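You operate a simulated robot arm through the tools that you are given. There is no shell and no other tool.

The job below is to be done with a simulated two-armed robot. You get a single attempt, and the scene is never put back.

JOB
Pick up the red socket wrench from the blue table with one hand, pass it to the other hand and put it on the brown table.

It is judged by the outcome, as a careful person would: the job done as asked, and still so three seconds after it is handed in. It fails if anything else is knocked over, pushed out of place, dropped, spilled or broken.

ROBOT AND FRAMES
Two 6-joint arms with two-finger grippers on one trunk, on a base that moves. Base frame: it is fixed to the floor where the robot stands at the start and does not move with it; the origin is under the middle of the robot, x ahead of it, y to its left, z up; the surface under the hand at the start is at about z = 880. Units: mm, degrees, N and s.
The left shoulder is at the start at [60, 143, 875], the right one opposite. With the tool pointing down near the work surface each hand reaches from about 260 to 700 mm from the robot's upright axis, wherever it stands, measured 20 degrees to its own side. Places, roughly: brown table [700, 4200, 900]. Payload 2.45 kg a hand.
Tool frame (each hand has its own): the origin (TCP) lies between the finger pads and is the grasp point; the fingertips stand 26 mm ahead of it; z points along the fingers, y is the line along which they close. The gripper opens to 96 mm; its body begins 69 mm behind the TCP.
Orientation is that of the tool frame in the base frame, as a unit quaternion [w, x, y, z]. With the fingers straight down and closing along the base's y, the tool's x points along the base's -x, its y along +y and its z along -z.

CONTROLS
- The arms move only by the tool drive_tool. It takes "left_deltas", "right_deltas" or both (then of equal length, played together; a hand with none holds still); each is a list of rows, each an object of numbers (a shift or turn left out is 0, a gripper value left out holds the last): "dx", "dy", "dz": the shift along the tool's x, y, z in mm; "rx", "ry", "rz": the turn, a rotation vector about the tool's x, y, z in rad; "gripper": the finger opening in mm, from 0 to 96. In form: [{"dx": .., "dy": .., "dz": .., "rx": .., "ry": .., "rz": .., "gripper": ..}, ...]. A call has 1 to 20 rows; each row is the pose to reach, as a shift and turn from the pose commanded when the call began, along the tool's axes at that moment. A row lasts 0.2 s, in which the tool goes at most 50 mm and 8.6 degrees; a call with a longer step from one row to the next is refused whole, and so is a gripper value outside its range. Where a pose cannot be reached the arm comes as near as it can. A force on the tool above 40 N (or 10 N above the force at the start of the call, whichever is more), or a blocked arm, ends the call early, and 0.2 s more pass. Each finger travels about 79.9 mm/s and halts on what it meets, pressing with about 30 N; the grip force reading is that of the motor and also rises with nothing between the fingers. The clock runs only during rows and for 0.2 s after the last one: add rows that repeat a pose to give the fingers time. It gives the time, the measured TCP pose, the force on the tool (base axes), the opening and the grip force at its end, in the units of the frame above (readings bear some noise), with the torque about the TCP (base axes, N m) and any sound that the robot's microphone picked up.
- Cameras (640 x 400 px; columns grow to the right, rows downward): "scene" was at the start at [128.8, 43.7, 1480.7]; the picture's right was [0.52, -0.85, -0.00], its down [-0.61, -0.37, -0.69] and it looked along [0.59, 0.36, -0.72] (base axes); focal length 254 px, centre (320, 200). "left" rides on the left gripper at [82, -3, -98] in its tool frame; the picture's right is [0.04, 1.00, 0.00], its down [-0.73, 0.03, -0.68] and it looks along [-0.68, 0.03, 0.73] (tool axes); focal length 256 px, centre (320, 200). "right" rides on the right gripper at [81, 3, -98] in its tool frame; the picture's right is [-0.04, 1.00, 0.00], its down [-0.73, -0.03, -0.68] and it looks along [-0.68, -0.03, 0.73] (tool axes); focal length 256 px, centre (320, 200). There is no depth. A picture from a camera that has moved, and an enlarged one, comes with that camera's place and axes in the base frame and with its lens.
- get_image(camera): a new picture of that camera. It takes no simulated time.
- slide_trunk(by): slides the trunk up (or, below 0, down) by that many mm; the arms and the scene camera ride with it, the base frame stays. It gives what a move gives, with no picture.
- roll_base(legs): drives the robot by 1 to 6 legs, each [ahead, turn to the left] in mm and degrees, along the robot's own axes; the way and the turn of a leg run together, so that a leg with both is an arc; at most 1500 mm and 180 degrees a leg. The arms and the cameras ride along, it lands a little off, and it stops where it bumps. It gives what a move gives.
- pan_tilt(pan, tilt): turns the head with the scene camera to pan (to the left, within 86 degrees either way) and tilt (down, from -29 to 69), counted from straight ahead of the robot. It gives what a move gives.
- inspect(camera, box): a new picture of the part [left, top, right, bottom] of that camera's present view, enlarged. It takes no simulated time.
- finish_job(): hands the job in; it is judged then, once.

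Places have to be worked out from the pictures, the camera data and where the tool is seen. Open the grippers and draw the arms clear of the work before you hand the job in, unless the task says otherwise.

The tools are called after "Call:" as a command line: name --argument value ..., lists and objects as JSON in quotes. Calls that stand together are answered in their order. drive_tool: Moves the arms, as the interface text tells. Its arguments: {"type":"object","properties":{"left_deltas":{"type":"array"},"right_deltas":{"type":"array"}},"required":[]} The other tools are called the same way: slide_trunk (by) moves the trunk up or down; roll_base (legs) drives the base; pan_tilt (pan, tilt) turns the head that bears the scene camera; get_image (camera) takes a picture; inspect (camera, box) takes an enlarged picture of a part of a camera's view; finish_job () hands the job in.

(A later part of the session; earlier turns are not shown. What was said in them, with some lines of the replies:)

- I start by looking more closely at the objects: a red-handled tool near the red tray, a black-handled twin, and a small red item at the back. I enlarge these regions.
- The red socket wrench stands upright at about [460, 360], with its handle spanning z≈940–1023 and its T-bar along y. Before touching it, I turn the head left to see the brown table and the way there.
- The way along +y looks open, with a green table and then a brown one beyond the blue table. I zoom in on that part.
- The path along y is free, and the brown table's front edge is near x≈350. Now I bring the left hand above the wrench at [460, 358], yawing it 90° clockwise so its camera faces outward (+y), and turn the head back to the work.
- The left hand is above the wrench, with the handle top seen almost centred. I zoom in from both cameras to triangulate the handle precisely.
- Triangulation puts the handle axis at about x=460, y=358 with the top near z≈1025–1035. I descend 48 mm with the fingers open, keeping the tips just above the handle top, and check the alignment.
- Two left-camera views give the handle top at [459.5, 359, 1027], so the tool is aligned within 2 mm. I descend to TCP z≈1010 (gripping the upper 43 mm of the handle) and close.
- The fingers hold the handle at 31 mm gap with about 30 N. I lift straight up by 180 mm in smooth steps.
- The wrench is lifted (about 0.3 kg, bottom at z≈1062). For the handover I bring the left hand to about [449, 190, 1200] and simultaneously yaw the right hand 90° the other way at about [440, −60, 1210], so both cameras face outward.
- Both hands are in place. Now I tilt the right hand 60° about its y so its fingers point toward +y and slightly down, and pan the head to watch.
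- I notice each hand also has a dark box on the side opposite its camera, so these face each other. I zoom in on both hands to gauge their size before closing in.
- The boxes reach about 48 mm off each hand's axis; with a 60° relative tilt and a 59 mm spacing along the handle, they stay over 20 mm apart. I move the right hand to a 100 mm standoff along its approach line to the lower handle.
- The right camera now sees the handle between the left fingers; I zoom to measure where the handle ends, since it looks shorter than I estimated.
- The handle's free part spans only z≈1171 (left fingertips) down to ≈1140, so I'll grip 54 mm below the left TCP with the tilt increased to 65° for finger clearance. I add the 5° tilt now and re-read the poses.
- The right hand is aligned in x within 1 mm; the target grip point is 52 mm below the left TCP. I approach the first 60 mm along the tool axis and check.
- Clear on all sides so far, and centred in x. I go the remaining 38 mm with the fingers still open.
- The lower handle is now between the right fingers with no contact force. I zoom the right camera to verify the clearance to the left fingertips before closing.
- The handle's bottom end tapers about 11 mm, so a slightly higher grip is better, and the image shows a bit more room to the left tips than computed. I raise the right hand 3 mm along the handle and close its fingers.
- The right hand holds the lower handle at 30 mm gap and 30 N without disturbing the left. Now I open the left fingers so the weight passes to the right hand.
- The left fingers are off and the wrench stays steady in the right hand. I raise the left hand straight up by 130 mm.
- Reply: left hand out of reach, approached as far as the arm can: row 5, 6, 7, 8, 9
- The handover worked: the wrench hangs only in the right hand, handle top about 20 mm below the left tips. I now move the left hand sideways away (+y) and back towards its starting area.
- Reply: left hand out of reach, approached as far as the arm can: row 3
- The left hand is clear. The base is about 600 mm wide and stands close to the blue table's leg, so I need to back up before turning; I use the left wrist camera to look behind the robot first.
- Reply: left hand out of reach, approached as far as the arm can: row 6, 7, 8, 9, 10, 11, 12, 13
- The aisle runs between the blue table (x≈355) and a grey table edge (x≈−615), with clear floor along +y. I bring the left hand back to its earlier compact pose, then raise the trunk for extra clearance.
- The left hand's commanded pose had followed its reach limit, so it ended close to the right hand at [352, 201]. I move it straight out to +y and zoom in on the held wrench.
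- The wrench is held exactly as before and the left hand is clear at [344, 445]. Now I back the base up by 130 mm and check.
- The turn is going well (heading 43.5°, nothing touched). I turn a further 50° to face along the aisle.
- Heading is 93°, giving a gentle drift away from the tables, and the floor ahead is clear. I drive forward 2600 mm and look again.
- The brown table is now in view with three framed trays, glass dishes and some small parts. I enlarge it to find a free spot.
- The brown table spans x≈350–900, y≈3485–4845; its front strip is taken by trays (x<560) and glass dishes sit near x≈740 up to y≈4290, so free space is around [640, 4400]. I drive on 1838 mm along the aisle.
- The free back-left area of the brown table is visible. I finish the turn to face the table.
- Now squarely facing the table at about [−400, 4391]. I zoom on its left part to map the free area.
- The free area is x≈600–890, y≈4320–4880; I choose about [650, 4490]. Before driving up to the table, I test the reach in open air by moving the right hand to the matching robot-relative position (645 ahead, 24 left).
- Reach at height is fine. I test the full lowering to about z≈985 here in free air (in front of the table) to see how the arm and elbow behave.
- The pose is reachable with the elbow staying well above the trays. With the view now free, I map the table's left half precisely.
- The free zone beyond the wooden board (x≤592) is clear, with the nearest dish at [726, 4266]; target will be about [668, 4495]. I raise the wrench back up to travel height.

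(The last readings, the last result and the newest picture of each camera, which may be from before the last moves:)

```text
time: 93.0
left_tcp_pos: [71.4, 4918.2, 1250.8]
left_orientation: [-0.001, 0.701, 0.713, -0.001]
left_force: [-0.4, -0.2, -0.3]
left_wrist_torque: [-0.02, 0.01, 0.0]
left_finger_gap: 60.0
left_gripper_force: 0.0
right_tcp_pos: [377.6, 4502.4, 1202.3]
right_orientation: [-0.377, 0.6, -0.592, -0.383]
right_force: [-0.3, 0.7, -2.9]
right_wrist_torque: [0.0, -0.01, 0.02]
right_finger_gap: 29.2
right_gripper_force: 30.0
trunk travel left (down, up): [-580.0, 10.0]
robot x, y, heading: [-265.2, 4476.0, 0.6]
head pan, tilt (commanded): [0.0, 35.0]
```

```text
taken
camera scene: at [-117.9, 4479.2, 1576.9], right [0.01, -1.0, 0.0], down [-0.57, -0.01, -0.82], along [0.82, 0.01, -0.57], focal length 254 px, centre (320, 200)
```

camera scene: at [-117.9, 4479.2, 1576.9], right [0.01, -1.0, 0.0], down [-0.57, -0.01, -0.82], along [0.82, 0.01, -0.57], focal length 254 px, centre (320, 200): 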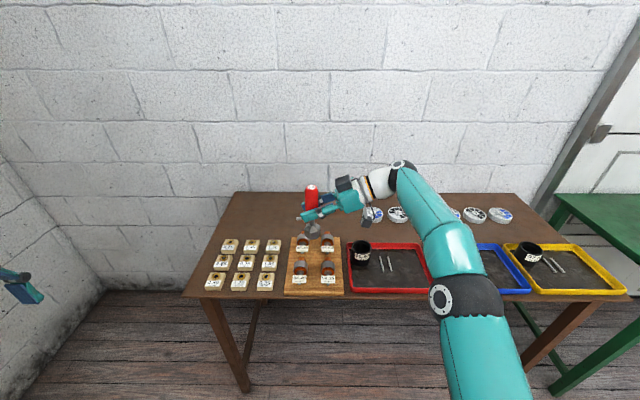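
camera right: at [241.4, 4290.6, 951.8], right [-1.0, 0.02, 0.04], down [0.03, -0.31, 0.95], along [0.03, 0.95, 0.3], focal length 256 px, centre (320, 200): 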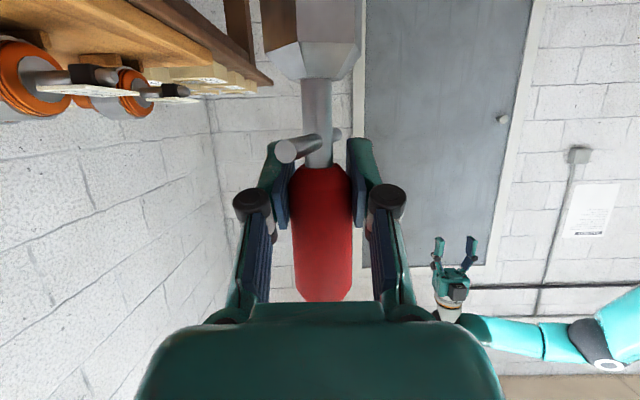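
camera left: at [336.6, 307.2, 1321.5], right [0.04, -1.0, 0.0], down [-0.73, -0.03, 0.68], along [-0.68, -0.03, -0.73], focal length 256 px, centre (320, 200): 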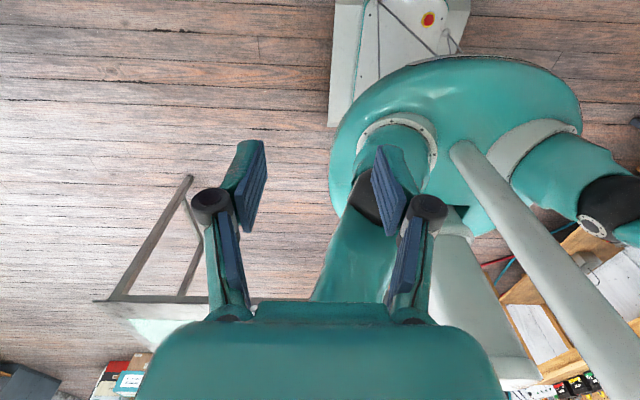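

Robot is at about [−265, 4476], facing the table. I drive forward 275 mm, which brings the wrench to about [652, 4505] above the table at safe height.

Call:
roll_base --legs '[[275, -0.5]]'

Call:
pan_tilt --pan 0 --tilt 45

Call:
get_image --camera "scene"

Call:
get_image --camera "right"

```text
time: 94.9
left_tcp_pos: [345.3, 4917.3, 1251.6]
left_orientation: [0.0, 0.703, 0.711, -0.001]
left_force: [0.7, 0.8, 0.5]
left_wrist_torque: [0.03, 0.03, 0.0]
left_finger_gap: 60.1
left_gripper_force: 0.1
right_tcp_pos: [651.6, 4503.0, 1202.5]
right_orientation: [-0.377, 0.599, -0.593, -0.383]
right_force: [-0.4, 0.2, -2.5]
right_wrist_torque: [0.07, 0.03, 0.03]
right_finger_gap: 29.2
right_gripper_force: 30.0
trunk travel left (down, up): [-580.0, 10.0]
robot x, y, heading: [1.9, 4479.1, 0.4]
head pan, tilt (commanded): [0.0, 35.0]
```

```text
time: 95.6
left_tcp_pos: [344.0, 4917.3, 1252.0]
left_orientation: [0.0, 0.703, 0.711, 0.0]
left_force: [0.5, 0.6, 0.5]
left_wrist_torque: [-0.01, 0.01, 0.03]
left_finger_gap: 60.0
left_gripper_force: 0.0
right_tcp_pos: [649.1, 4501.9, 1203.1]
right_orientation: [-0.377, 0.6, -0.593, -0.383]
right_force: [-0.6, -0.1, -2.3]
right_wrist_torque: [-0.02, 0.02, 0.0]
right_finger_gap: 29.3
right_gripper_force: 29.6
trunk travel left (down, up): [-580.0, 10.0]
robot x, y, heading: [4.3, 4477.4, 0.2]
head pan, tilt (commanded): [0.0, 45.0]
```

```text
taken
camera scene: at [145.9, 4481.3, 1562.2], right [0.0, -1.0, 0.0], down [-0.71, 0.0, -0.71], along [0.71, 0.0, -0.71], focal length 254 px, centre (320, 200)
```

scene: 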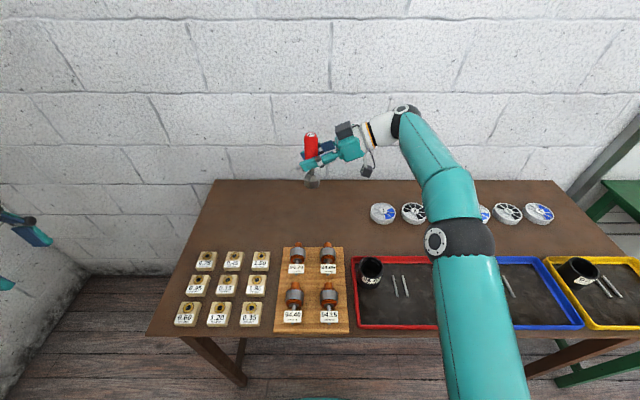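

```text
taken
camera right: at [646.9, 4377.6, 1171.0], right [-1.0, 0.01, 0.04], down [0.03, -0.3, 0.95], along [0.02, 0.95, 0.3], focal length 256 px, centre (320, 200)
```

right: 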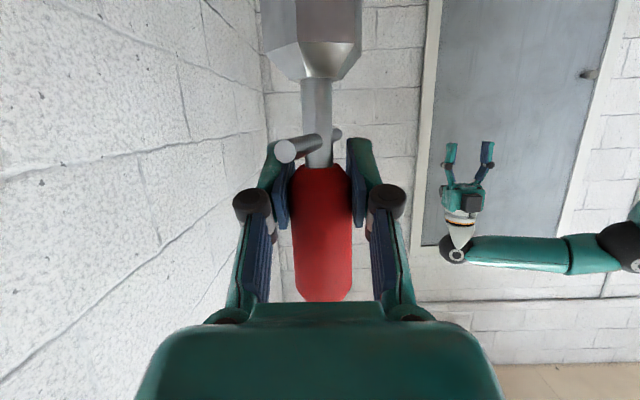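

The wrench is above the free area at [650, 4502]. I zoom in to check that it hangs vertical before lowering.

Call:
inspect --camera "scene" --box '[260, 90, 440, 210]'

Call:
inspect --camera "right" --box '[220, 0, 420, 320]'

```text
3.33 times, centred on (350, 150) of scene
camera zoom: at [145.9, 4481.3, 1562.2], right [0.0, -1.0, 0.0], down [-0.71, 0.0, -0.71], along [0.71, 0.0, -0.71], focal length 847 px, centre (220, 367)
```

zoom: 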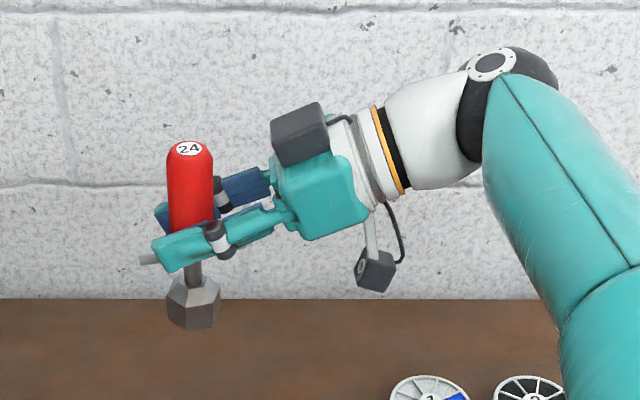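

```text
1.25 times, centred on (320, 160) of right
camera zoom: at [646.9, 4377.6, 1171.0], right [-1.0, 0.01, 0.04], down [0.03, -0.3, 0.95], along [0.02, 0.95, 0.3], focal length 320 px, centre (320, 250)
```

zoom: 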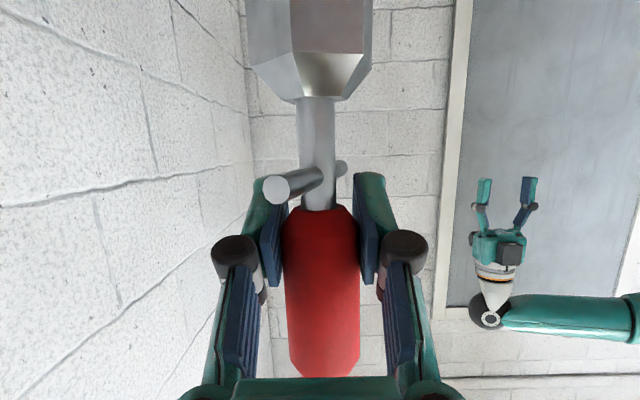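

The wrench is vertical (both views agree). I shift 18 mm further in and lower the hand to about 15 mm above expected contact (TCP z≈998).

Call:
drive_tool --right_deltas '[{"dy": -9}, {"dy": -18}, {"dx": 18, "dy": -18, "dz": 8.4}, {"dx": 36, "dy": -18, "dz": 16.8}, {"dx": 54, "dy": -18, "dz": 25.2}, {"dx": 72, "dy": -18, "dz": 33.6}, {"dx": 90, "dy": -18, "dz": 42}, {"dx": 108, "dy": -18, "dz": 50.4}, {"dx": 126, "dy": -18, "dz": 58.8}, {"dx": 144, "dy": -18, "dz": 67.2}, {"dx": 160, "dy": -18, "dz": 74.7}, {"dx": 174, "dy": -18, "dz": 81.2}, {"dx": 185.7, "dy": -18, "dz": 86.7}, {"dx": 185.7, "dy": -18, "dz": 86.7}]'

Call:
get_image --camera "scene"

Call:
inspect --camera "scene" --box '[230, 130, 470, 290]'

Call:
get_image --camera "right"

```text
time: 98.6
left_tcp_pos: [343.8, 4917.7, 1251.5]
left_orientation: [-0.001, 0.703, 0.711, -0.001]
left_force: [-0.5, 0.1, -0.1]
left_wrist_torque: [-0.01, -0.01, 0.01]
left_finger_gap: 60.1
left_gripper_force: 0.0
right_tcp_pos: [666.7, 4501.4, 999.5]
right_orientation: [-0.377, 0.599, -0.593, -0.383]
right_force: [0.4, 0.7, -3.3]
right_wrist_torque: [0.01, 0.01, 0.02]
right_finger_gap: 29.6
right_gripper_force: 30.0
right hand out of reach, approached as far as the arm can: row 2, 3
trunk travel left (down, up): [-580.0, 10.0]
robot x, y, heading: [3.9, 4477.5, 0.2]
head pan, tilt (commanded): [0.0, 45.0]
```

```text
taken
camera scene: at [146.1, 4481.2, 1562.1], right [0.0, -1.0, 0.0], down [-0.71, 0.0, -0.71], along [0.71, 0.0, -0.71], focal length 254 px, centre (320, 200)
```

scene: 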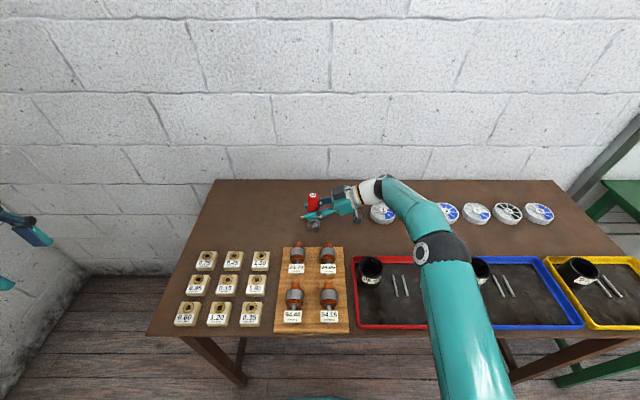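

```text
2.50 times, centred on (350, 210) of scene
camera zoom: at [146.1, 4481.2, 1562.1], right [0.0, -1.0, 0.0], down [-0.71, 0.0, -0.71], along [0.71, 0.0, -0.71], focal length 635 px, centre (245, 175)
```

zoom: 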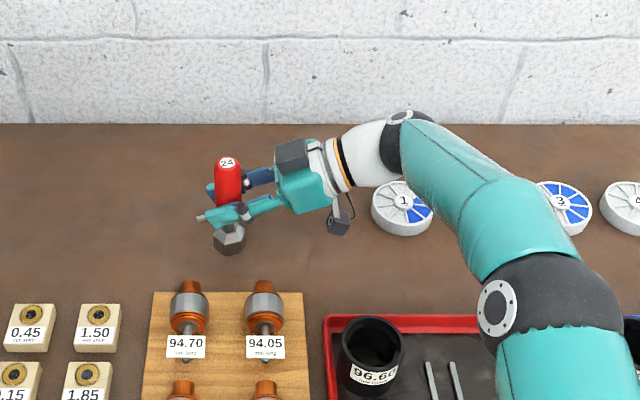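

```text
taken
camera right: at [664.9, 4377.2, 965.9], right [-1.0, 0.01, 0.04], down [0.03, -0.31, 0.95], along [0.02, 0.95, 0.3], focal length 256 px, centre (320, 200)
```

right: 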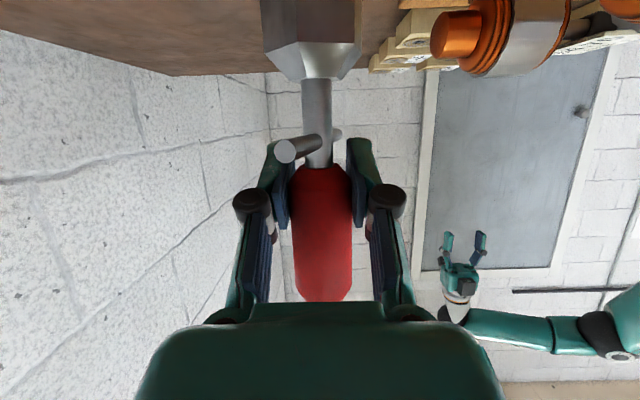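

All clear around the wrench, about 15 mm above the table. I lower 12 mm slowly.

Call:
drive_tool --right_deltas '[{"dx": 2.7, "dz": 1.27}, {"dx": 5.4, "dz": 2.54}, {"dx": 8.2, "dz": 3.8}, {"dx": 10.9, "dz": 5.1}, {"dx": 10.9, "dz": 5.1}]'

Call:
inspect --camera "scene" --box '[280, 170, 360, 230]'

```text
time: 99.8
left_tcp_pos: [344.0, 4918.2, 1251.2]
left_orientation: [-0.002, 0.703, 0.711, 0.001]
left_force: [0.4, -0.4, 0.1]
left_wrist_torque: [0.0, -0.03, 0.0]
left_finger_gap: 59.9
left_gripper_force: 0.1
right_tcp_pos: [665.0, 4502.1, 985.7]
right_orientation: [-0.377, 0.599, -0.593, -0.383]
right_force: [0.7, -0.3, -2.0]
right_wrist_torque: [0.01, -0.03, 0.01]
right_finger_gap: 29.1
right_gripper_force: 29.8
trunk travel left (down, up): [-580.0, 10.0]
robot x, y, heading: [4.4, 4480.1, 0.3]
head pan, tilt (commanded): [0.0, 45.0]
```

```text
6.67 times, centred on (320, 200) of scene
camera zoom: at [146.3, 4481.3, 1562.1], right [0.0, -1.0, 0.0], down [-0.71, 0.0, -0.71], along [0.71, 0.0, -0.71], focal length 1693 px, centre (320, 200)
```

zoom: 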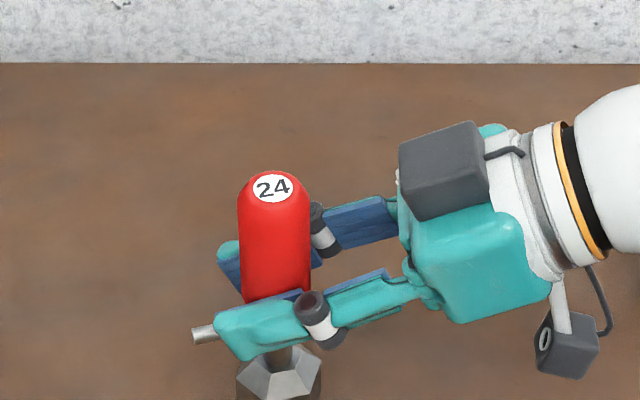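

No contact yet (force still −2 N at z=985.7). I continue in very small steps, watching the vertical force.

Call:
drive_tool --right_deltas '[{"dx": 0.9, "dz": 0.42}, {"dx": 1.8, "dz": 0.85}, {"dx": 1.8, "dz": 0.85}]'

Call:
drive_tool --right_deltas '[{"dx": 0.9, "dz": 0.42}, {"dx": 1.4, "dz": 0.63}, {"dx": 1.4, "dz": 0.63}]'

```text
time: 100.6
left_tcp_pos: [345.0, 4918.6, 1252.5]
left_orientation: [-0.001, 0.703, 0.711, 0.0]
left_force: [-0.1, -0.2, 1.0]
left_wrist_torque: [-0.02, 0.0, -0.03]
left_finger_gap: 59.9
left_gripper_force: 0.1
right_tcp_pos: [666.3, 4502.3, 983.5]
right_orientation: [-0.378, 0.598, -0.594, -0.382]
right_force: [-0.6, -0.1, -2.9]
right_wrist_torque: [-0.01, -0.01, 0.0]
right_finger_gap: 29.3
right_gripper_force: 30.0
trunk travel left (down, up): [-580.0, 10.0]
robot x, y, heading: [4.4, 4479.5, 0.3]
head pan, tilt (commanded): [0.0, 45.0]
```

```text
time: 101.4
left_tcp_pos: [343.4, 4917.7, 1252.1]
left_orientation: [-0.001, 0.703, 0.711, -0.001]
left_force: [0.1, -0.7, 0.1]
left_wrist_torque: [0.01, 0.01, 0.01]
left_finger_gap: 60.1
left_gripper_force: 0.0
right_tcp_pos: [667.4, 4500.9, 983.5]
right_orientation: [-0.377, 0.6, -0.593, -0.382]
right_force: [0.8, -0.2, -2.9]
right_wrist_torque: [-0.01, 0.04, -0.01]
right_finger_gap: 29.5
right_gripper_force: 29.7
trunk travel left (down, up): [-580.0, 10.0]
robot x, y, heading: [8.4, 4476.5, 0.2]
head pan, tilt (commanded): [0.0, 45.0]
```

Still hanging free (−2.9 N). I keep lowering in small steps.

Call:
drive_tool --right_deltas '[{"dx": 0.9, "dz": 0.42}, {"dx": 1.4, "dz": 0.63}, {"dx": 1.4, "dz": 0.63}]'

Call:
drive_tool --right_deltas '[{"dx": 0.9, "dz": 0.42}, {"dx": 1.4, "dz": 0.63}, {"dx": 1.4, "dz": 0.63}]'

Call:
get_image --camera "right"

```text
time: 102.2
left_tcp_pos: [343.3, 4918.1, 1252.4]
left_orientation: [0.0, 0.703, 0.711, -0.001]
left_force: [-0.5, 0.0, -0.9]
left_wrist_torque: [0.03, -0.04, 0.02]
left_finger_gap: 60.3
left_gripper_force: 0.1
right_tcp_pos: [666.8, 4502.7, 980.7]
right_orientation: [-0.377, 0.599, -0.593, -0.383]
right_force: [0.1, 0.3, -3.1]
right_wrist_torque: [-0.02, 0.0, 0.02]
right_finger_gap: 29.2
right_gripper_force: 30.3
trunk travel left (down, up): [-580.0, 10.0]
robot x, y, heading: [6.7, 4477.1, 0.3]
head pan, tilt (commanded): [0.0, 45.0]
```

```text
time: 103.0
left_tcp_pos: [344.5, 4918.4, 1251.8]
left_orientation: [-0.001, 0.703, 0.711, -0.001]
left_force: [0.4, -0.2, 0.1]
left_wrist_torque: [0.0, 0.02, 0.0]
left_finger_gap: 60.1
left_gripper_force: 0.1
right_tcp_pos: [668.9, 4502.5, 980.3]
right_orientation: [-0.377, 0.6, -0.593, -0.383]
right_force: [-0.2, 0.5, -3.0]
right_wrist_torque: [0.0, -0.01, -0.01]
right_finger_gap: 29.2
right_gripper_force: 30.5
trunk travel left (down, up): [-580.0, 10.0]
robot x, y, heading: [6.0, 4479.1, 0.3]
head pan, tilt (commanded): [0.0, 45.0]
```

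```text
taken
camera right: at [665.2, 4378.2, 946.9], right [-1.0, 0.01, 0.04], down [0.03, -0.3, 0.95], along [0.02, 0.95, 0.3], focal length 256 px, centre (320, 200)
```

right: 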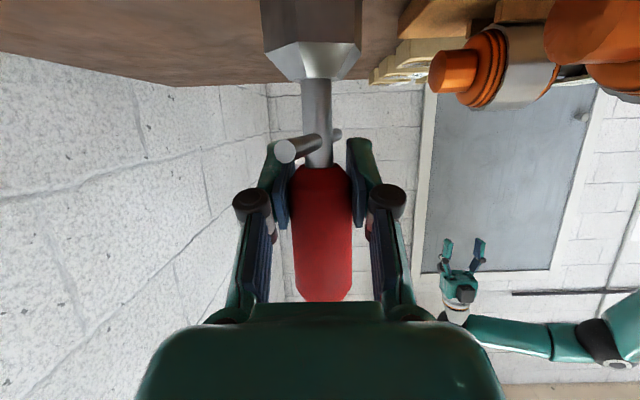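

Still hanging free at z≈980. Comparing the table edges in two scene views gives a table top of about z≈868, not 900, so contact is expected near TCP z≈950. I lower another 18 mm while shifting 12 mm further from the rollers.

Call:
drive_tool --right_deltas '[{"dy": -4}, {"dy": -8}, {"dy": -12}, {"dx": 2.7, "dy": -12, "dz": 1.27}, {"dx": 5.4, "dy": -12, "dz": 2.54}, {"dx": 8.2, "dy": -12, "dz": 3.8}, {"dx": 10.9, "dy": -12, "dz": 5.1}, {"dx": 13.6, "dy": -12, "dz": 6.35}, {"dx": 16.3, "dy": -12, "dz": 7.6}, {"dx": 16.3, "dy": -12, "dz": 7.6}]'

Call:
get_image --camera "right"

Call:
inspect --camera "scene" --box '[270, 170, 390, 270]'

```text
time: 105.2
left_tcp_pos: [345.3, 4917.8, 1252.0]
left_orientation: [-0.001, 0.703, 0.711, -0.001]
left_force: [0.5, -0.3, -0.9]
left_wrist_torque: [-0.02, 0.0, 0.0]
left_finger_gap: 59.9
left_gripper_force: 0.1
right_tcp_pos: [679.2, 4502.4, 962.3]
right_orientation: [-0.378, 0.599, -0.594, -0.382]
right_force: [0.3, -0.3, -2.6]
right_wrist_torque: [-0.02, 0.0, 0.02]
right_finger_gap: 29.4
right_gripper_force: 29.9
trunk travel left (down, up): [-580.0, 10.0]
robot x, y, heading: [3.6, 4478.0, 0.3]
head pan, tilt (commanded): [0.0, 45.0]
```

```text
taken
camera right: at [677.0, 4378.1, 929.8], right [-1.0, 0.01, 0.04], down [0.03, -0.3, 0.95], along [0.02, 0.95, 0.3], focal length 256 px, centre (320, 200)
```

right: 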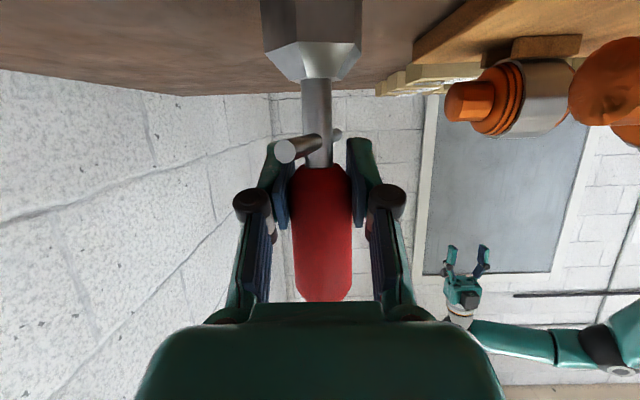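

```text
4.00 times, centred on (330, 220) of scene
camera zoom: at [146.3, 4481.3, 1562.1], right [0.0, -1.0, 0.0], down [-0.71, 0.0, -0.71], along [0.71, 0.0, -0.71], focal length 1016 px, centre (280, 120)
```

zoom: 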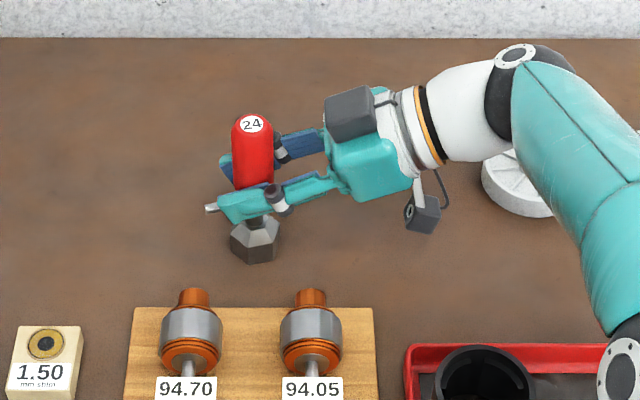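

Still free at z=962 with good clearance to rollers and dish. I lower 6 mm more and then continue in small steps.

Call:
drive_tool --right_deltas '[{"dx": 1.4, "dz": 0.63}, {"dx": 2.7, "dz": 1.27}, {"dx": 4.1, "dz": 1.9}, {"dx": 5.4, "dz": 2.54}, {"dx": 5.4, "dz": 2.54}]'

Call:
drive_tool --right_deltas '[{"dx": 0.9, "dz": 0.42}, {"dx": 1.8, "dz": 0.85}, {"dx": 1.8, "dz": 0.85}]'

Call:
drive_tool --right_deltas '[{"dx": 0.9, "dz": 0.42}, {"dx": 1.8, "dz": 0.85}, {"dx": 1.8, "dz": 0.85}]'

```text
time: 106.4
left_tcp_pos: [341.1, 4917.2, 1254.0]
left_orientation: [0.001, 0.703, 0.711, 0.0]
left_force: [0.6, -1.3, 0.5]
left_wrist_torque: [0.01, 0.01, -0.03]
left_finger_gap: 60.0
left_gripper_force: 0.0
right_tcp_pos: [678.7, 4501.1, 961.3]
right_orientation: [-0.382, 0.6, -0.591, -0.381]
right_force: [5.0, 0.0, 30.6]
right_wrist_torque: [-0.31, 0.04, 0.06]
right_finger_gap: 29.4
right_gripper_force: 29.8
trunk travel left (down, up): [-580.0, 10.0]
robot x, y, heading: [5.2, 4478.0, 0.3]
head pan, tilt (commanded): [0.0, 45.0]
```

```text
time: 107.2
left_tcp_pos: [340.0, 4919.0, 1253.1]
left_orientation: [0.0, 0.703, 0.711, 0.0]
left_force: [0.1, 0.3, -0.7]
left_wrist_torque: [-0.02, -0.03, 0.01]
left_finger_gap: 59.9
left_gripper_force: 0.0
right_tcp_pos: [679.6, 4502.5, 961.6]
right_orientation: [-0.384, 0.598, -0.592, -0.381]
right_force: [5.1, 1.8, 35.5]
right_wrist_torque: [-0.17, 0.11, 0.03]
right_finger_gap: 29.5
right_gripper_force: 29.9
trunk travel left (down, up): [-580.0, 10.0]
robot x, y, heading: [5.7, 4476.3, 0.3]
head pan, tilt (commanded): [0.0, 45.0]
```

```text
time: 108.0
left_tcp_pos: [340.4, 4918.5, 1253.2]
left_orientation: [0.0, 0.703, 0.711, 0.0]
left_force: [0.0, -0.6, -0.1]
left_wrist_torque: [0.01, -0.03, 0.02]
left_finger_gap: 60.1
left_gripper_force: 0.0
right_tcp_pos: [678.4, 4501.9, 960.8]
right_orientation: [-0.386, 0.597, -0.592, -0.38]
right_force: [5.4, 2.0, 37.6]
right_wrist_torque: [0.06, 0.16, 0.01]
right_finger_gap: 29.5
right_gripper_force: 30.3
trunk travel left (down, up): [-580.0, 10.0]
robot x, y, heading: [4.8, 4477.2, 0.5]
head pan, tilt (commanded): [0.0, 45.0]
```

Contact came at TCP z≈961.5 (table ≈879), and my last steps only pressed with about 37 N. I ease the command back up 8 mm to relieve the pressure.

Call:
drive_tool --right_deltas '[{"dx": -1.8, "dz": -0.85}, {"dx": -3.6, "dz": -1.7}, {"dx": -5.4, "dz": -2.54}, {"dx": -7.2, "dz": -3.4}, {"dx": -7.2, "dz": -3.4}]'

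Call:
inspect --camera "scene" --box '[270, 170, 390, 270]'

Call:
inspect --camera "right" --box '[220, 0, 420, 320]'

```text
time: 109.2
left_tcp_pos: [344.0, 4918.7, 1251.9]
left_orientation: [0.0, 0.704, 0.711, 0.0]
left_force: [0.0, -0.1, -0.3]
left_wrist_torque: [0.01, 0.0, 0.02]
left_finger_gap: 60.1
left_gripper_force: 0.0
right_tcp_pos: [677.8, 4502.6, 961.1]
right_orientation: [-0.378, 0.599, -0.593, -0.383]
right_force: [9.2, 5.5, 13.5]
right_wrist_torque: [0.54, -0.47, -0.15]
right_finger_gap: 29.3
right_gripper_force: 29.7
trunk travel left (down, up): [-580.0, 10.0]
robot x, y, heading: [2.0, 4479.1, 0.2]
head pan, tilt (commanded): [0.0, 45.0]
```

```text
4.00 times, centred on (330, 220) of scene
camera zoom: at [145.7, 4482.0, 1562.1], right [0.0, -1.0, 0.0], down [-0.71, 0.0, -0.71], along [0.71, 0.0, -0.71], focal length 1016 px, centre (280, 120)
```

zoom: 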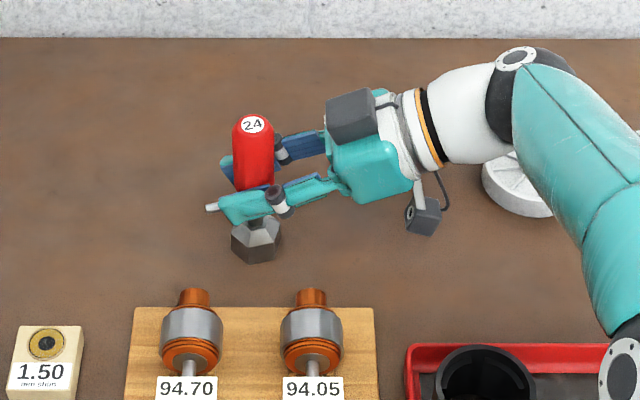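

```text
1.25 times, centred on (320, 160) of right
camera zoom: at [676.5, 4377.9, 928.0], right [-1.0, 0.01, 0.04], down [0.03, -0.31, 0.95], along [0.02, 0.95, 0.31], focal length 320 px, centre (320, 250)
```

zoom: 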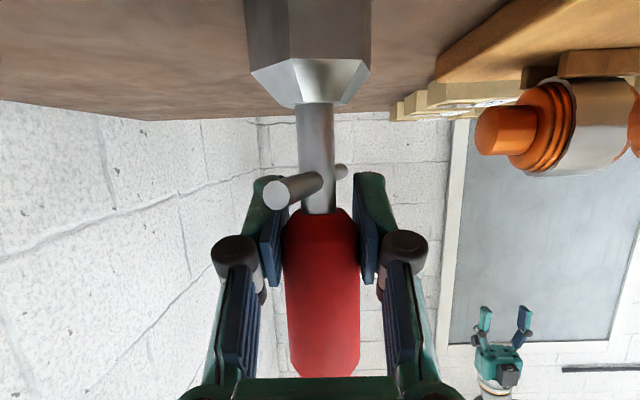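

Force is down to 13 N with some residual side load. I raise the command another 1.5 mm to let it settle.

Call:
drive_tool --right_deltas '[{"dx": -0.7, "dz": -0.3}, {"dx": -1.4, "dz": -0.63}, {"dx": -1.4, "dz": -0.63}]'

```text
time: 110.0
left_tcp_pos: [343.3, 4918.2, 1251.8]
left_orientation: [-0.001, 0.704, 0.711, 0.0]
left_force: [0.0, -0.5, -1.1]
left_wrist_torque: [0.0, 0.01, 0.0]
left_finger_gap: 60.1
left_gripper_force: 0.1
right_tcp_pos: [678.6, 4502.6, 961.7]
right_orientation: [-0.378, 0.599, -0.594, -0.382]
right_force: [5.7, 3.7, 8.1]
right_wrist_torque: [0.38, -0.33, -0.1]
right_finger_gap: 29.3
right_gripper_force: 29.5
trunk travel left (down, up): [-580.0, 10.0]
robot x, y, heading: [4.8, 4475.4, 0.4]
head pan, tilt (commanded): [0.0, 45.0]
```

The load is falling in proportion (8 N now). One more 1.5 mm should bring it to about zero.

Call:
drive_tool --right_deltas '[{"dx": -0.7, "dz": -0.3}, {"dx": -1.4, "dz": -0.63}, {"dx": -1.4, "dz": -0.63}]'

Call:
inspect --camera "scene" --box '[280, 180, 350, 240]'

```text
time: 110.8
left_tcp_pos: [344.2, 4918.1, 1251.8]
left_orientation: [-0.001, 0.704, 0.71, -0.001]
left_force: [0.7, 0.0, -0.1]
left_wrist_torque: [0.0, -0.07, 0.01]
left_finger_gap: 59.8
left_gripper_force: 0.1
right_tcp_pos: [679.1, 4501.5, 961.7]
right_orientation: [-0.377, 0.599, -0.594, -0.383]
right_force: [0.1, 0.7, -2.9]
right_wrist_torque: [0.02, -0.01, 0.0]
right_finger_gap: 29.3
right_gripper_force: 30.4
trunk travel left (down, up): [-580.0, 10.0]
robot x, y, heading: [1.1, 4476.6, 0.3]
head pan, tilt (commanded): [0.0, 45.0]
```

```text
6.67 times, centred on (315, 210) of scene
camera zoom: at [146.4, 4481.3, 1562.0], right [0.0, -1.0, 0.0], down [-0.71, 0.0, -0.71], along [0.71, 0.0, -0.71], focal length 1693 px, centre (353, 133)
```

zoom: 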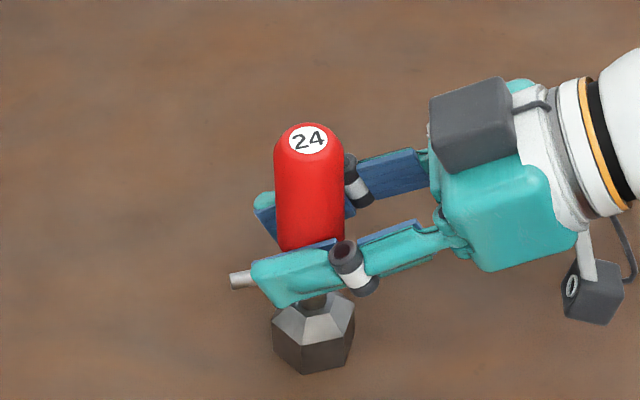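

The wrench is upright and just at the surface (load back to its own weight). I lower 0.7 mm for light contact.

Call:
drive_tool --right_deltas '[{"dx": 0.4, "dz": 0.2}, {"dx": 0.7, "dz": 0.33}, {"dx": 0.7, "dz": 0.33}]'

```text
time: 111.6
left_tcp_pos: [343.8, 4917.8, 1252.8]
left_orientation: [0.0, 0.704, 0.711, -0.001]
left_force: [-0.3, 0.3, 0.1]
left_wrist_torque: [0.01, 0.0, -0.01]
left_finger_gap: 60.0
left_gripper_force: 0.1
right_tcp_pos: [678.0, 4500.6, 960.9]
right_orientation: [-0.378, 0.599, -0.594, -0.382]
right_force: [-0.1, 0.3, -2.1]
right_wrist_torque: [-0.01, -0.03, 0.01]
right_finger_gap: 29.2
right_gripper_force: 29.6
trunk travel left (down, up): [-580.0, 10.0]
robot x, y, heading: [1.0, 4480.9, 0.4]
head pan, tilt (commanded): [0.0, 45.0]
```

Almost no contact yet (−2.1 N); I lower another 0.7 mm.

Call:
drive_tool --right_deltas '[{"dx": 0.4, "dz": 0.2}, {"dx": 0.7, "dz": 0.33}, {"dx": 0.7, "dz": 0.33}]'

```text
time: 112.4
left_tcp_pos: [343.2, 4918.3, 1252.4]
left_orientation: [-0.001, 0.704, 0.711, -0.001]
left_force: [-0.4, -1.2, -0.4]
left_wrist_torque: [0.01, -0.03, 0.06]
left_finger_gap: 60.0
left_gripper_force: 0.0
right_tcp_pos: [677.9, 4501.9, 961.2]
right_orientation: [-0.377, 0.6, -0.593, -0.383]
right_force: [0.1, 0.0, -2.4]
right_wrist_torque: [-0.01, 0.02, 0.02]
right_finger_gap: 29.4
right_gripper_force: 30.1
trunk travel left (down, up): [-580.0, 10.0]
robot x, y, heading: [4.7, 4479.3, 0.4]
head pan, tilt (commanded): [0.0, 45.0]
```

Still −2.4 N, so slightly above the surface; I continue 0.7 mm at a time.

Call:
drive_tool --right_deltas '[{"dx": 0.4, "dz": 0.2}, {"dx": 0.7, "dz": 0.33}, {"dx": 0.7, "dz": 0.33}]'

```text
time: 113.2
left_tcp_pos: [343.9, 4918.3, 1251.9]
left_orientation: [0.0, 0.704, 0.71, 0.0]
left_force: [0.9, -0.3, 0.2]
left_wrist_torque: [0.0, -0.02, 0.01]
left_finger_gap: 59.9
left_gripper_force: 0.1
right_tcp_pos: [678.7, 4502.3, 960.4]
right_orientation: [-0.378, 0.599, -0.594, -0.382]
right_force: [0.3, -0.3, -1.4]
right_wrist_torque: [0.01, -0.02, 0.02]
right_finger_gap: 29.7
right_gripper_force: 30.0
trunk travel left (down, up): [-580.0, 10.0]
robot x, y, heading: [1.9, 4477.2, 0.3]
head pan, tilt (commanded): [0.0, 45.0]
```

The force is beginning to shift (−1.4 N). One more small step of 0.6 mm.

Call:
drive_tool --right_deltas '[{"dx": 0.3, "dz": 0.13}, {"dx": 0.55, "dz": 0.26}, {"dx": 0.55, "dz": 0.26}]'

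```text
time: 114.0
left_tcp_pos: [343.2, 4916.4, 1252.1]
left_orientation: [0.0, 0.704, 0.71, 0.0]
left_force: [0.3, 0.3, -0.8]
left_wrist_torque: [-0.02, -0.02, 0.01]
left_finger_gap: 59.9
left_gripper_force: 0.0
right_tcp_pos: [679.5, 4503.5, 960.6]
right_orientation: [-0.378, 0.6, -0.594, -0.381]
right_force: [1.5, -0.5, 1.8]
right_wrist_torque: [-0.09, -0.05, -0.01]
right_finger_gap: 29.4
right_gripper_force: 29.7
trunk travel left (down, up): [-580.0, 10.0]
robot x, y, heading: [4.3, 4480.5, 0.5]
head pan, tilt (commanded): [0.0, 45.0]
```

Light contact now (+1.8 N, i.e. about 4.5 N on the table). I open the right fingers gently to 54 mm.

Call:
drive_tool --right_deltas '[{"gripper": 31}, {"gripper": 33}, {"gripper": 37}, {"gripper": 43}, {"gripper": 50}, {"gripper": 54}, {"gripper": 54}, {"gripper": 54}]'

Call:
inspect --camera "scene" --box '[280, 170, 380, 240]'

Call:
get_image --camera "right"

```text
time: 115.8
left_tcp_pos: [343.9, 4918.3, 1252.8]
left_orientation: [0.0, 0.703, 0.711, 0.0]
left_force: [0.5, -0.8, -0.8]
left_wrist_torque: [0.01, 0.02, 0.03]
left_finger_gap: 59.9
left_gripper_force: 0.0
right_tcp_pos: [679.3, 4502.8, 960.7]
right_orientation: [-0.377, 0.599, -0.593, -0.382]
right_force: [-0.6, 0.6, -0.2]
right_wrist_torque: [0.01, -0.02, 0.01]
right_finger_gap: 54.0
right_gripper_force: 0.1
trunk travel left (down, up): [-580.0, 10.0]
robot x, y, heading: [3.6, 4482.7, 0.2]
head pan, tilt (commanded): [0.0, 45.0]
```

```text
5.71 times, centred on (330, 205) of scene
camera zoom: at [146.0, 4481.3, 1562.1], right [0.0, -1.0, 0.0], down [-0.71, 0.0, -0.71], along [0.71, 0.0, -0.71], focal length 1451 px, centre (263, 171)
```

zoom: 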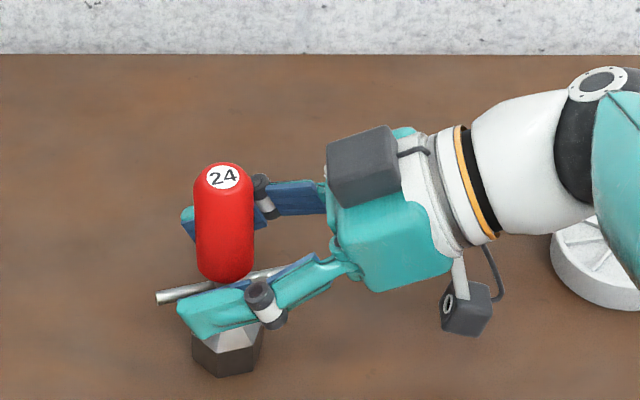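

```text
taken
camera right: at [676.9, 4378.0, 927.4], right [-1.0, 0.01, 0.04], down [0.03, -0.3, 0.95], along [0.02, 0.95, 0.3], focal length 256 px, centre (320, 200)
```

right: 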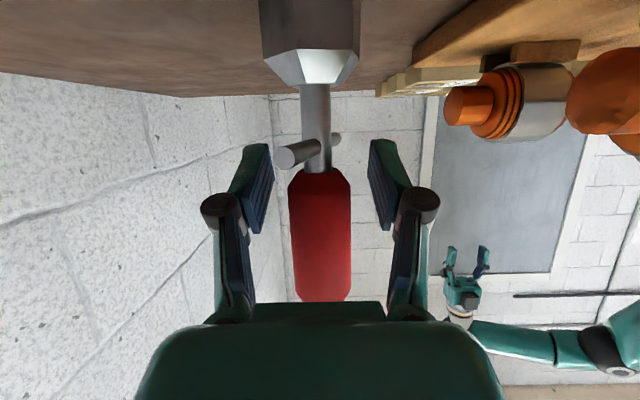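

The wrench stands free and upright between the open fingers. I withdraw the right hand straight back along its approach axis by 100 mm.

Call:
drive_tool --right_deltas '[{"dz": -6}, {"dz": -15}, {"dz": -28}, {"dz": -42}, {"dz": -58}, {"dz": -75}, {"dz": -90}, {"dz": -100}, {"dz": -100}]'

Call:
get_image --camera "scene"

Call:
get_image --camera "right"

```text
time: 117.8
left_tcp_pos: [343.9, 4917.3, 1252.2]
left_orientation: [0.0, 0.703, 0.711, 0.0]
left_force: [-0.2, 0.4, 0.0]
left_wrist_torque: [0.02, 0.01, 0.01]
left_finger_gap: 60.1
left_gripper_force: 0.0
right_tcp_pos: [678.3, 4411.1, 1003.3]
right_orientation: [-0.377, 0.599, -0.593, -0.383]
right_force: [0.0, 0.2, -1.1]
right_wrist_torque: [0.0, 0.0, 0.01]
right_finger_gap: 54.0
right_gripper_force: 0.1
trunk travel left (down, up): [-580.0, 10.0]
robot x, y, heading: [7.4, 4479.2, 0.3]
head pan, tilt (commanded): [0.0, 45.0]
```

```text
taken
camera scene: at [146.0, 4481.4, 1562.1], right [0.0, -1.0, 0.0], down [-0.71, 0.0, -0.71], along [0.71, 0.0, -0.71], focal length 254 px, centre (320, 200)
```

scene: 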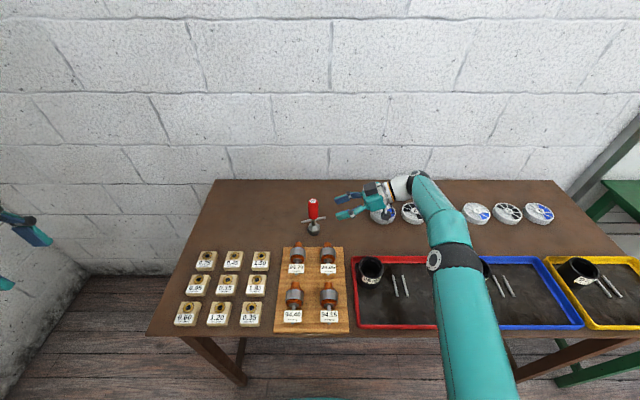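

```text
taken
camera right: at [676.1, 4287.2, 970.5], right [-1.0, 0.01, 0.04], down [0.03, -0.3, 0.95], along [0.02, 0.95, 0.3], focal length 256 px, centre (320, 200)
```

right: 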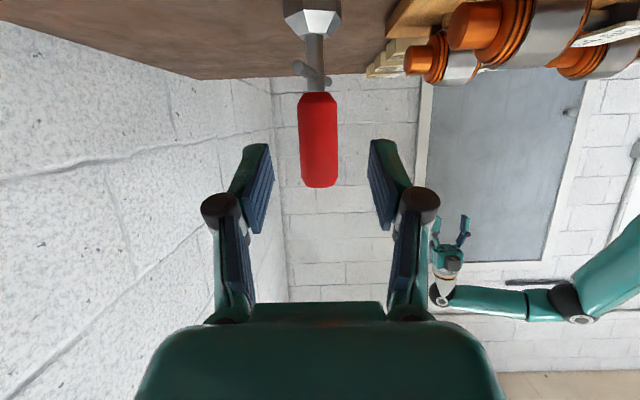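

The wrench stands by itself on the brown table. I raise the right hand 190 mm straight up, then draw it back toward the robot and open both grippers.

Call:
drive_tool --right_deltas '[{"dx": -18, "dz": -8.4}, {"dx": -36, "dz": -16.8}, {"dx": -54, "dz": -25.2}, {"dx": -72, "dz": -33.6}, {"dx": -90, "dz": -42}, {"dx": -108, "dz": -50.4}, {"dx": -126, "dz": -58.8}, {"dx": -144, "dz": -67.2}, {"dx": -160, "dz": -74.7}, {"dx": -172, "dz": -80.3}, {"dx": -172, "dy": 20, "dz": -80.3}, {"dx": -172, "dy": 45, "dz": -80.3}, {"dx": -172, "dy": 75, "dz": -80.3}, {"dx": -172, "dy": 105, "dz": -80.3}, {"dx": -172, "dy": 135, "dz": -80.3}, {"dx": -172, "dy": 165, "dz": -80.3}, {"dx": -172, "dy": 190, "dz": -80.3, "gripper": 90}, {"dx": -172, "dy": 200, "dz": -80.3, "gripper": 90}, {"dx": -172, "dy": 200, "dz": -80.3, "gripper": 90}]'

Call:
get_image --camera "scene"

Call:
inspect --camera "scene" --box '[250, 170, 410, 270]'

```text
time: 121.8
left_tcp_pos: [343.9, 4920.0, 1252.2]
left_orientation: [0.0, 0.703, 0.711, 0.0]
left_force: [0.8, -0.2, -0.1]
left_wrist_torque: [0.01, 0.0, -0.02]
left_finger_gap: 60.2
left_gripper_force: 0.1
right_tcp_pos: [478.4, 4408.9, 1192.8]
right_orientation: [-0.377, 0.599, -0.593, -0.382]
right_force: [-0.7, -0.3, -0.7]
right_wrist_torque: [0.0, 0.01, 0.01]
right_finger_gap: 90.0
right_gripper_force: 0.0
right hand out of reach, approached as far as the arm can: row 6, 7, 8, 9, 10, 11
trunk travel left (down, up): [-580.0, 10.0]
robot x, y, heading: [5.6, 4474.7, 0.3]
head pan, tilt (commanded): [0.0, 45.0]
```

```text
taken
camera scene: at [145.8, 4481.3, 1562.2], right [0.0, -1.0, 0.0], down [-0.71, 0.0, -0.71], along [0.71, 0.0, -0.71], focal length 254 px, centre (320, 200)
```

scene: 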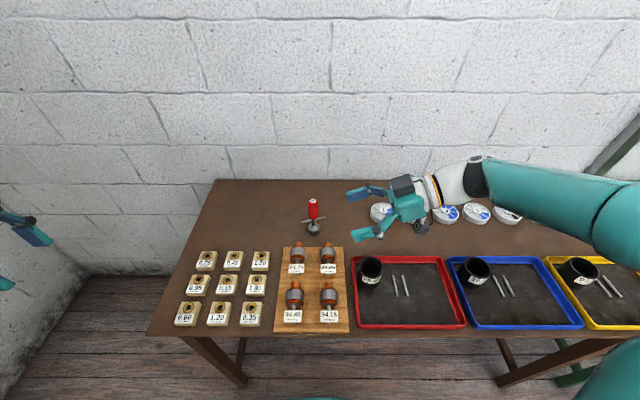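

```text
4.00 times, centred on (330, 220) of scene
camera zoom: at [145.8, 4481.3, 1562.2], right [0.0, -1.0, 0.0], down [-0.71, 0.0, -0.71], along [0.71, 0.0, -0.71], focal length 1016 px, centre (280, 120)
```

zoom: 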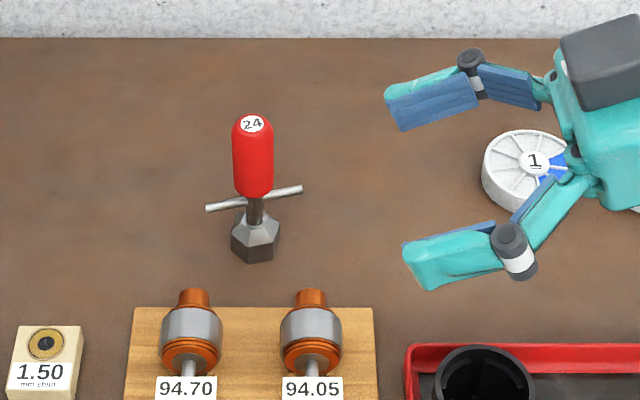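

The red wrench stands upright on the brown table and everything around it is untouched. I open the left gripper too and back the robot 350 mm away from the table.

Call:
drive_tool --left_deltas '[{"gripper": 75}, {"gripper": 90}, {"gripper": 90}]'

Call:
roll_base --legs '[[-350, 0]]'

Call:
pan_tilt --pan 0 --tilt 35

Call:
get_image --camera "scene"

Call:
inspect --camera "scene" --box '[180, 150, 460, 290]'

```text
time: 122.6
left_tcp_pos: [343.3, 4916.2, 1252.4]
left_orientation: [0.0, 0.703, 0.711, 0.0]
left_force: [0.5, 0.2, -0.5]
left_wrist_torque: [0.03, 0.02, -0.02]
left_finger_gap: 90.3
left_gripper_force: 0.2
right_tcp_pos: [478.3, 4409.0, 1193.0]
right_orientation: [-0.378, 0.598, -0.594, -0.382]
right_force: [0.1, 0.1, 0.7]
right_wrist_torque: [0.01, 0.02, -0.02]
right_finger_gap: 90.0
right_gripper_force: 0.0
trunk travel left (down, up): [-580.0, 10.0]
robot x, y, heading: [5.9, 4479.3, 0.2]
head pan, tilt (commanded): [0.0, 45.0]
```

```text
time: 124.9
left_tcp_pos: [-15.9, 4917.2, 1251.9]
left_orientation: [0.001, 0.7, 0.714, 0.001]
left_force: [-0.2, 0.3, 0.3]
left_wrist_torque: [0.0, -0.06, 0.0]
left_finger_gap: 90.0
left_gripper_force: 0.1
right_tcp_pos: [124.6, 4411.2, 1192.8]
right_orientation: [-0.376, 0.602, -0.591, -0.384]
right_force: [-0.9, -0.3, -0.4]
right_wrist_torque: [-0.01, 0.02, -0.04]
right_finger_gap: 89.6
right_gripper_force: 0.1
trunk travel left (down, up): [-580.0, 10.0]
robot x, y, heading: [-352.2, 4475.4, 0.7]
head pan, tilt (commanded): [0.0, 45.0]
```

```text
time: 125.6
left_tcp_pos: [-13.5, 4919.1, 1252.8]
left_orientation: [-0.001, 0.7, 0.714, 0.0]
left_force: [-0.5, 0.1, -0.3]
left_wrist_torque: [-0.03, -0.02, 0.0]
left_finger_gap: 89.9
left_gripper_force: 0.1
right_tcp_pos: [127.0, 4409.9, 1192.7]
right_orientation: [-0.375, 0.602, -0.591, -0.384]
right_force: [0.3, -0.2, 0.4]
right_wrist_torque: [-0.02, -0.04, 0.0]
right_finger_gap: 90.0
right_gripper_force: 0.0
trunk travel left (down, up): [-580.0, 10.0]
robot x, y, heading: [-347.6, 4475.8, 0.6]
head pan, tilt (commanded): [0.0, 35.0]
```

```text
taken
camera scene: at [-201.1, 4479.9, 1576.9], right [0.01, -1.0, 0.0], down [-0.57, -0.01, -0.82], along [0.82, 0.01, -0.57], focal length 254 px, centre (320, 200)
```

scene: 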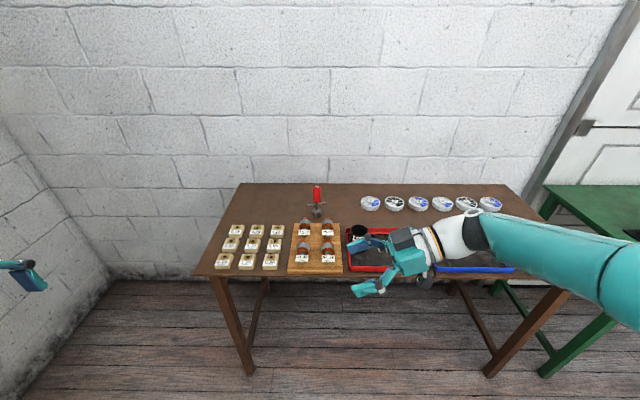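

```text
2.29 times, centred on (320, 220) of scene
camera zoom: at [-201.1, 4479.9, 1576.9], right [0.01, -1.0, 0.0], down [-0.57, -0.01, -0.82], along [0.82, 0.01, -0.57], focal length 581 px, centre (320, 154)
```

zoom: 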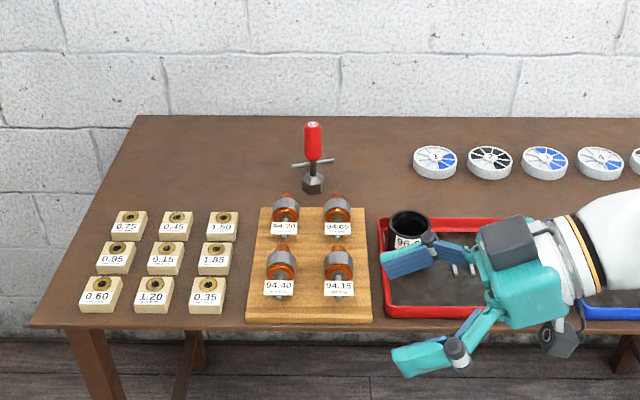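

The red socket wrench stands upright on the brown table and nothing around it has moved. Both grippers are open and the arms are clear, so I hand the job in.

Call:
finish_job

```text
The job is handed in.
```

The red socket wrench is standing upright on the brown table. I picked it up from the blue table with the left hand, passed it to the right hand in mid-air, and the right hand put it down.

- **Position:** It stands at about [679, 4502], in the free space between the wooden board and the glass dishes.
- **Other objects:** The last pictures show everything around it on the brown table where it was, and nothing on the blue table was touched.
- **Placing:** The brown table's top is at about z = 879, lower than the rough 900 given. On the way down I pressed the wrench onto it with up to about 38 N before easing off. It showed no tilt or shift afterwards.

Both grippers are open. The robot has backed about 350 mm away from the table, so the arms are clear.
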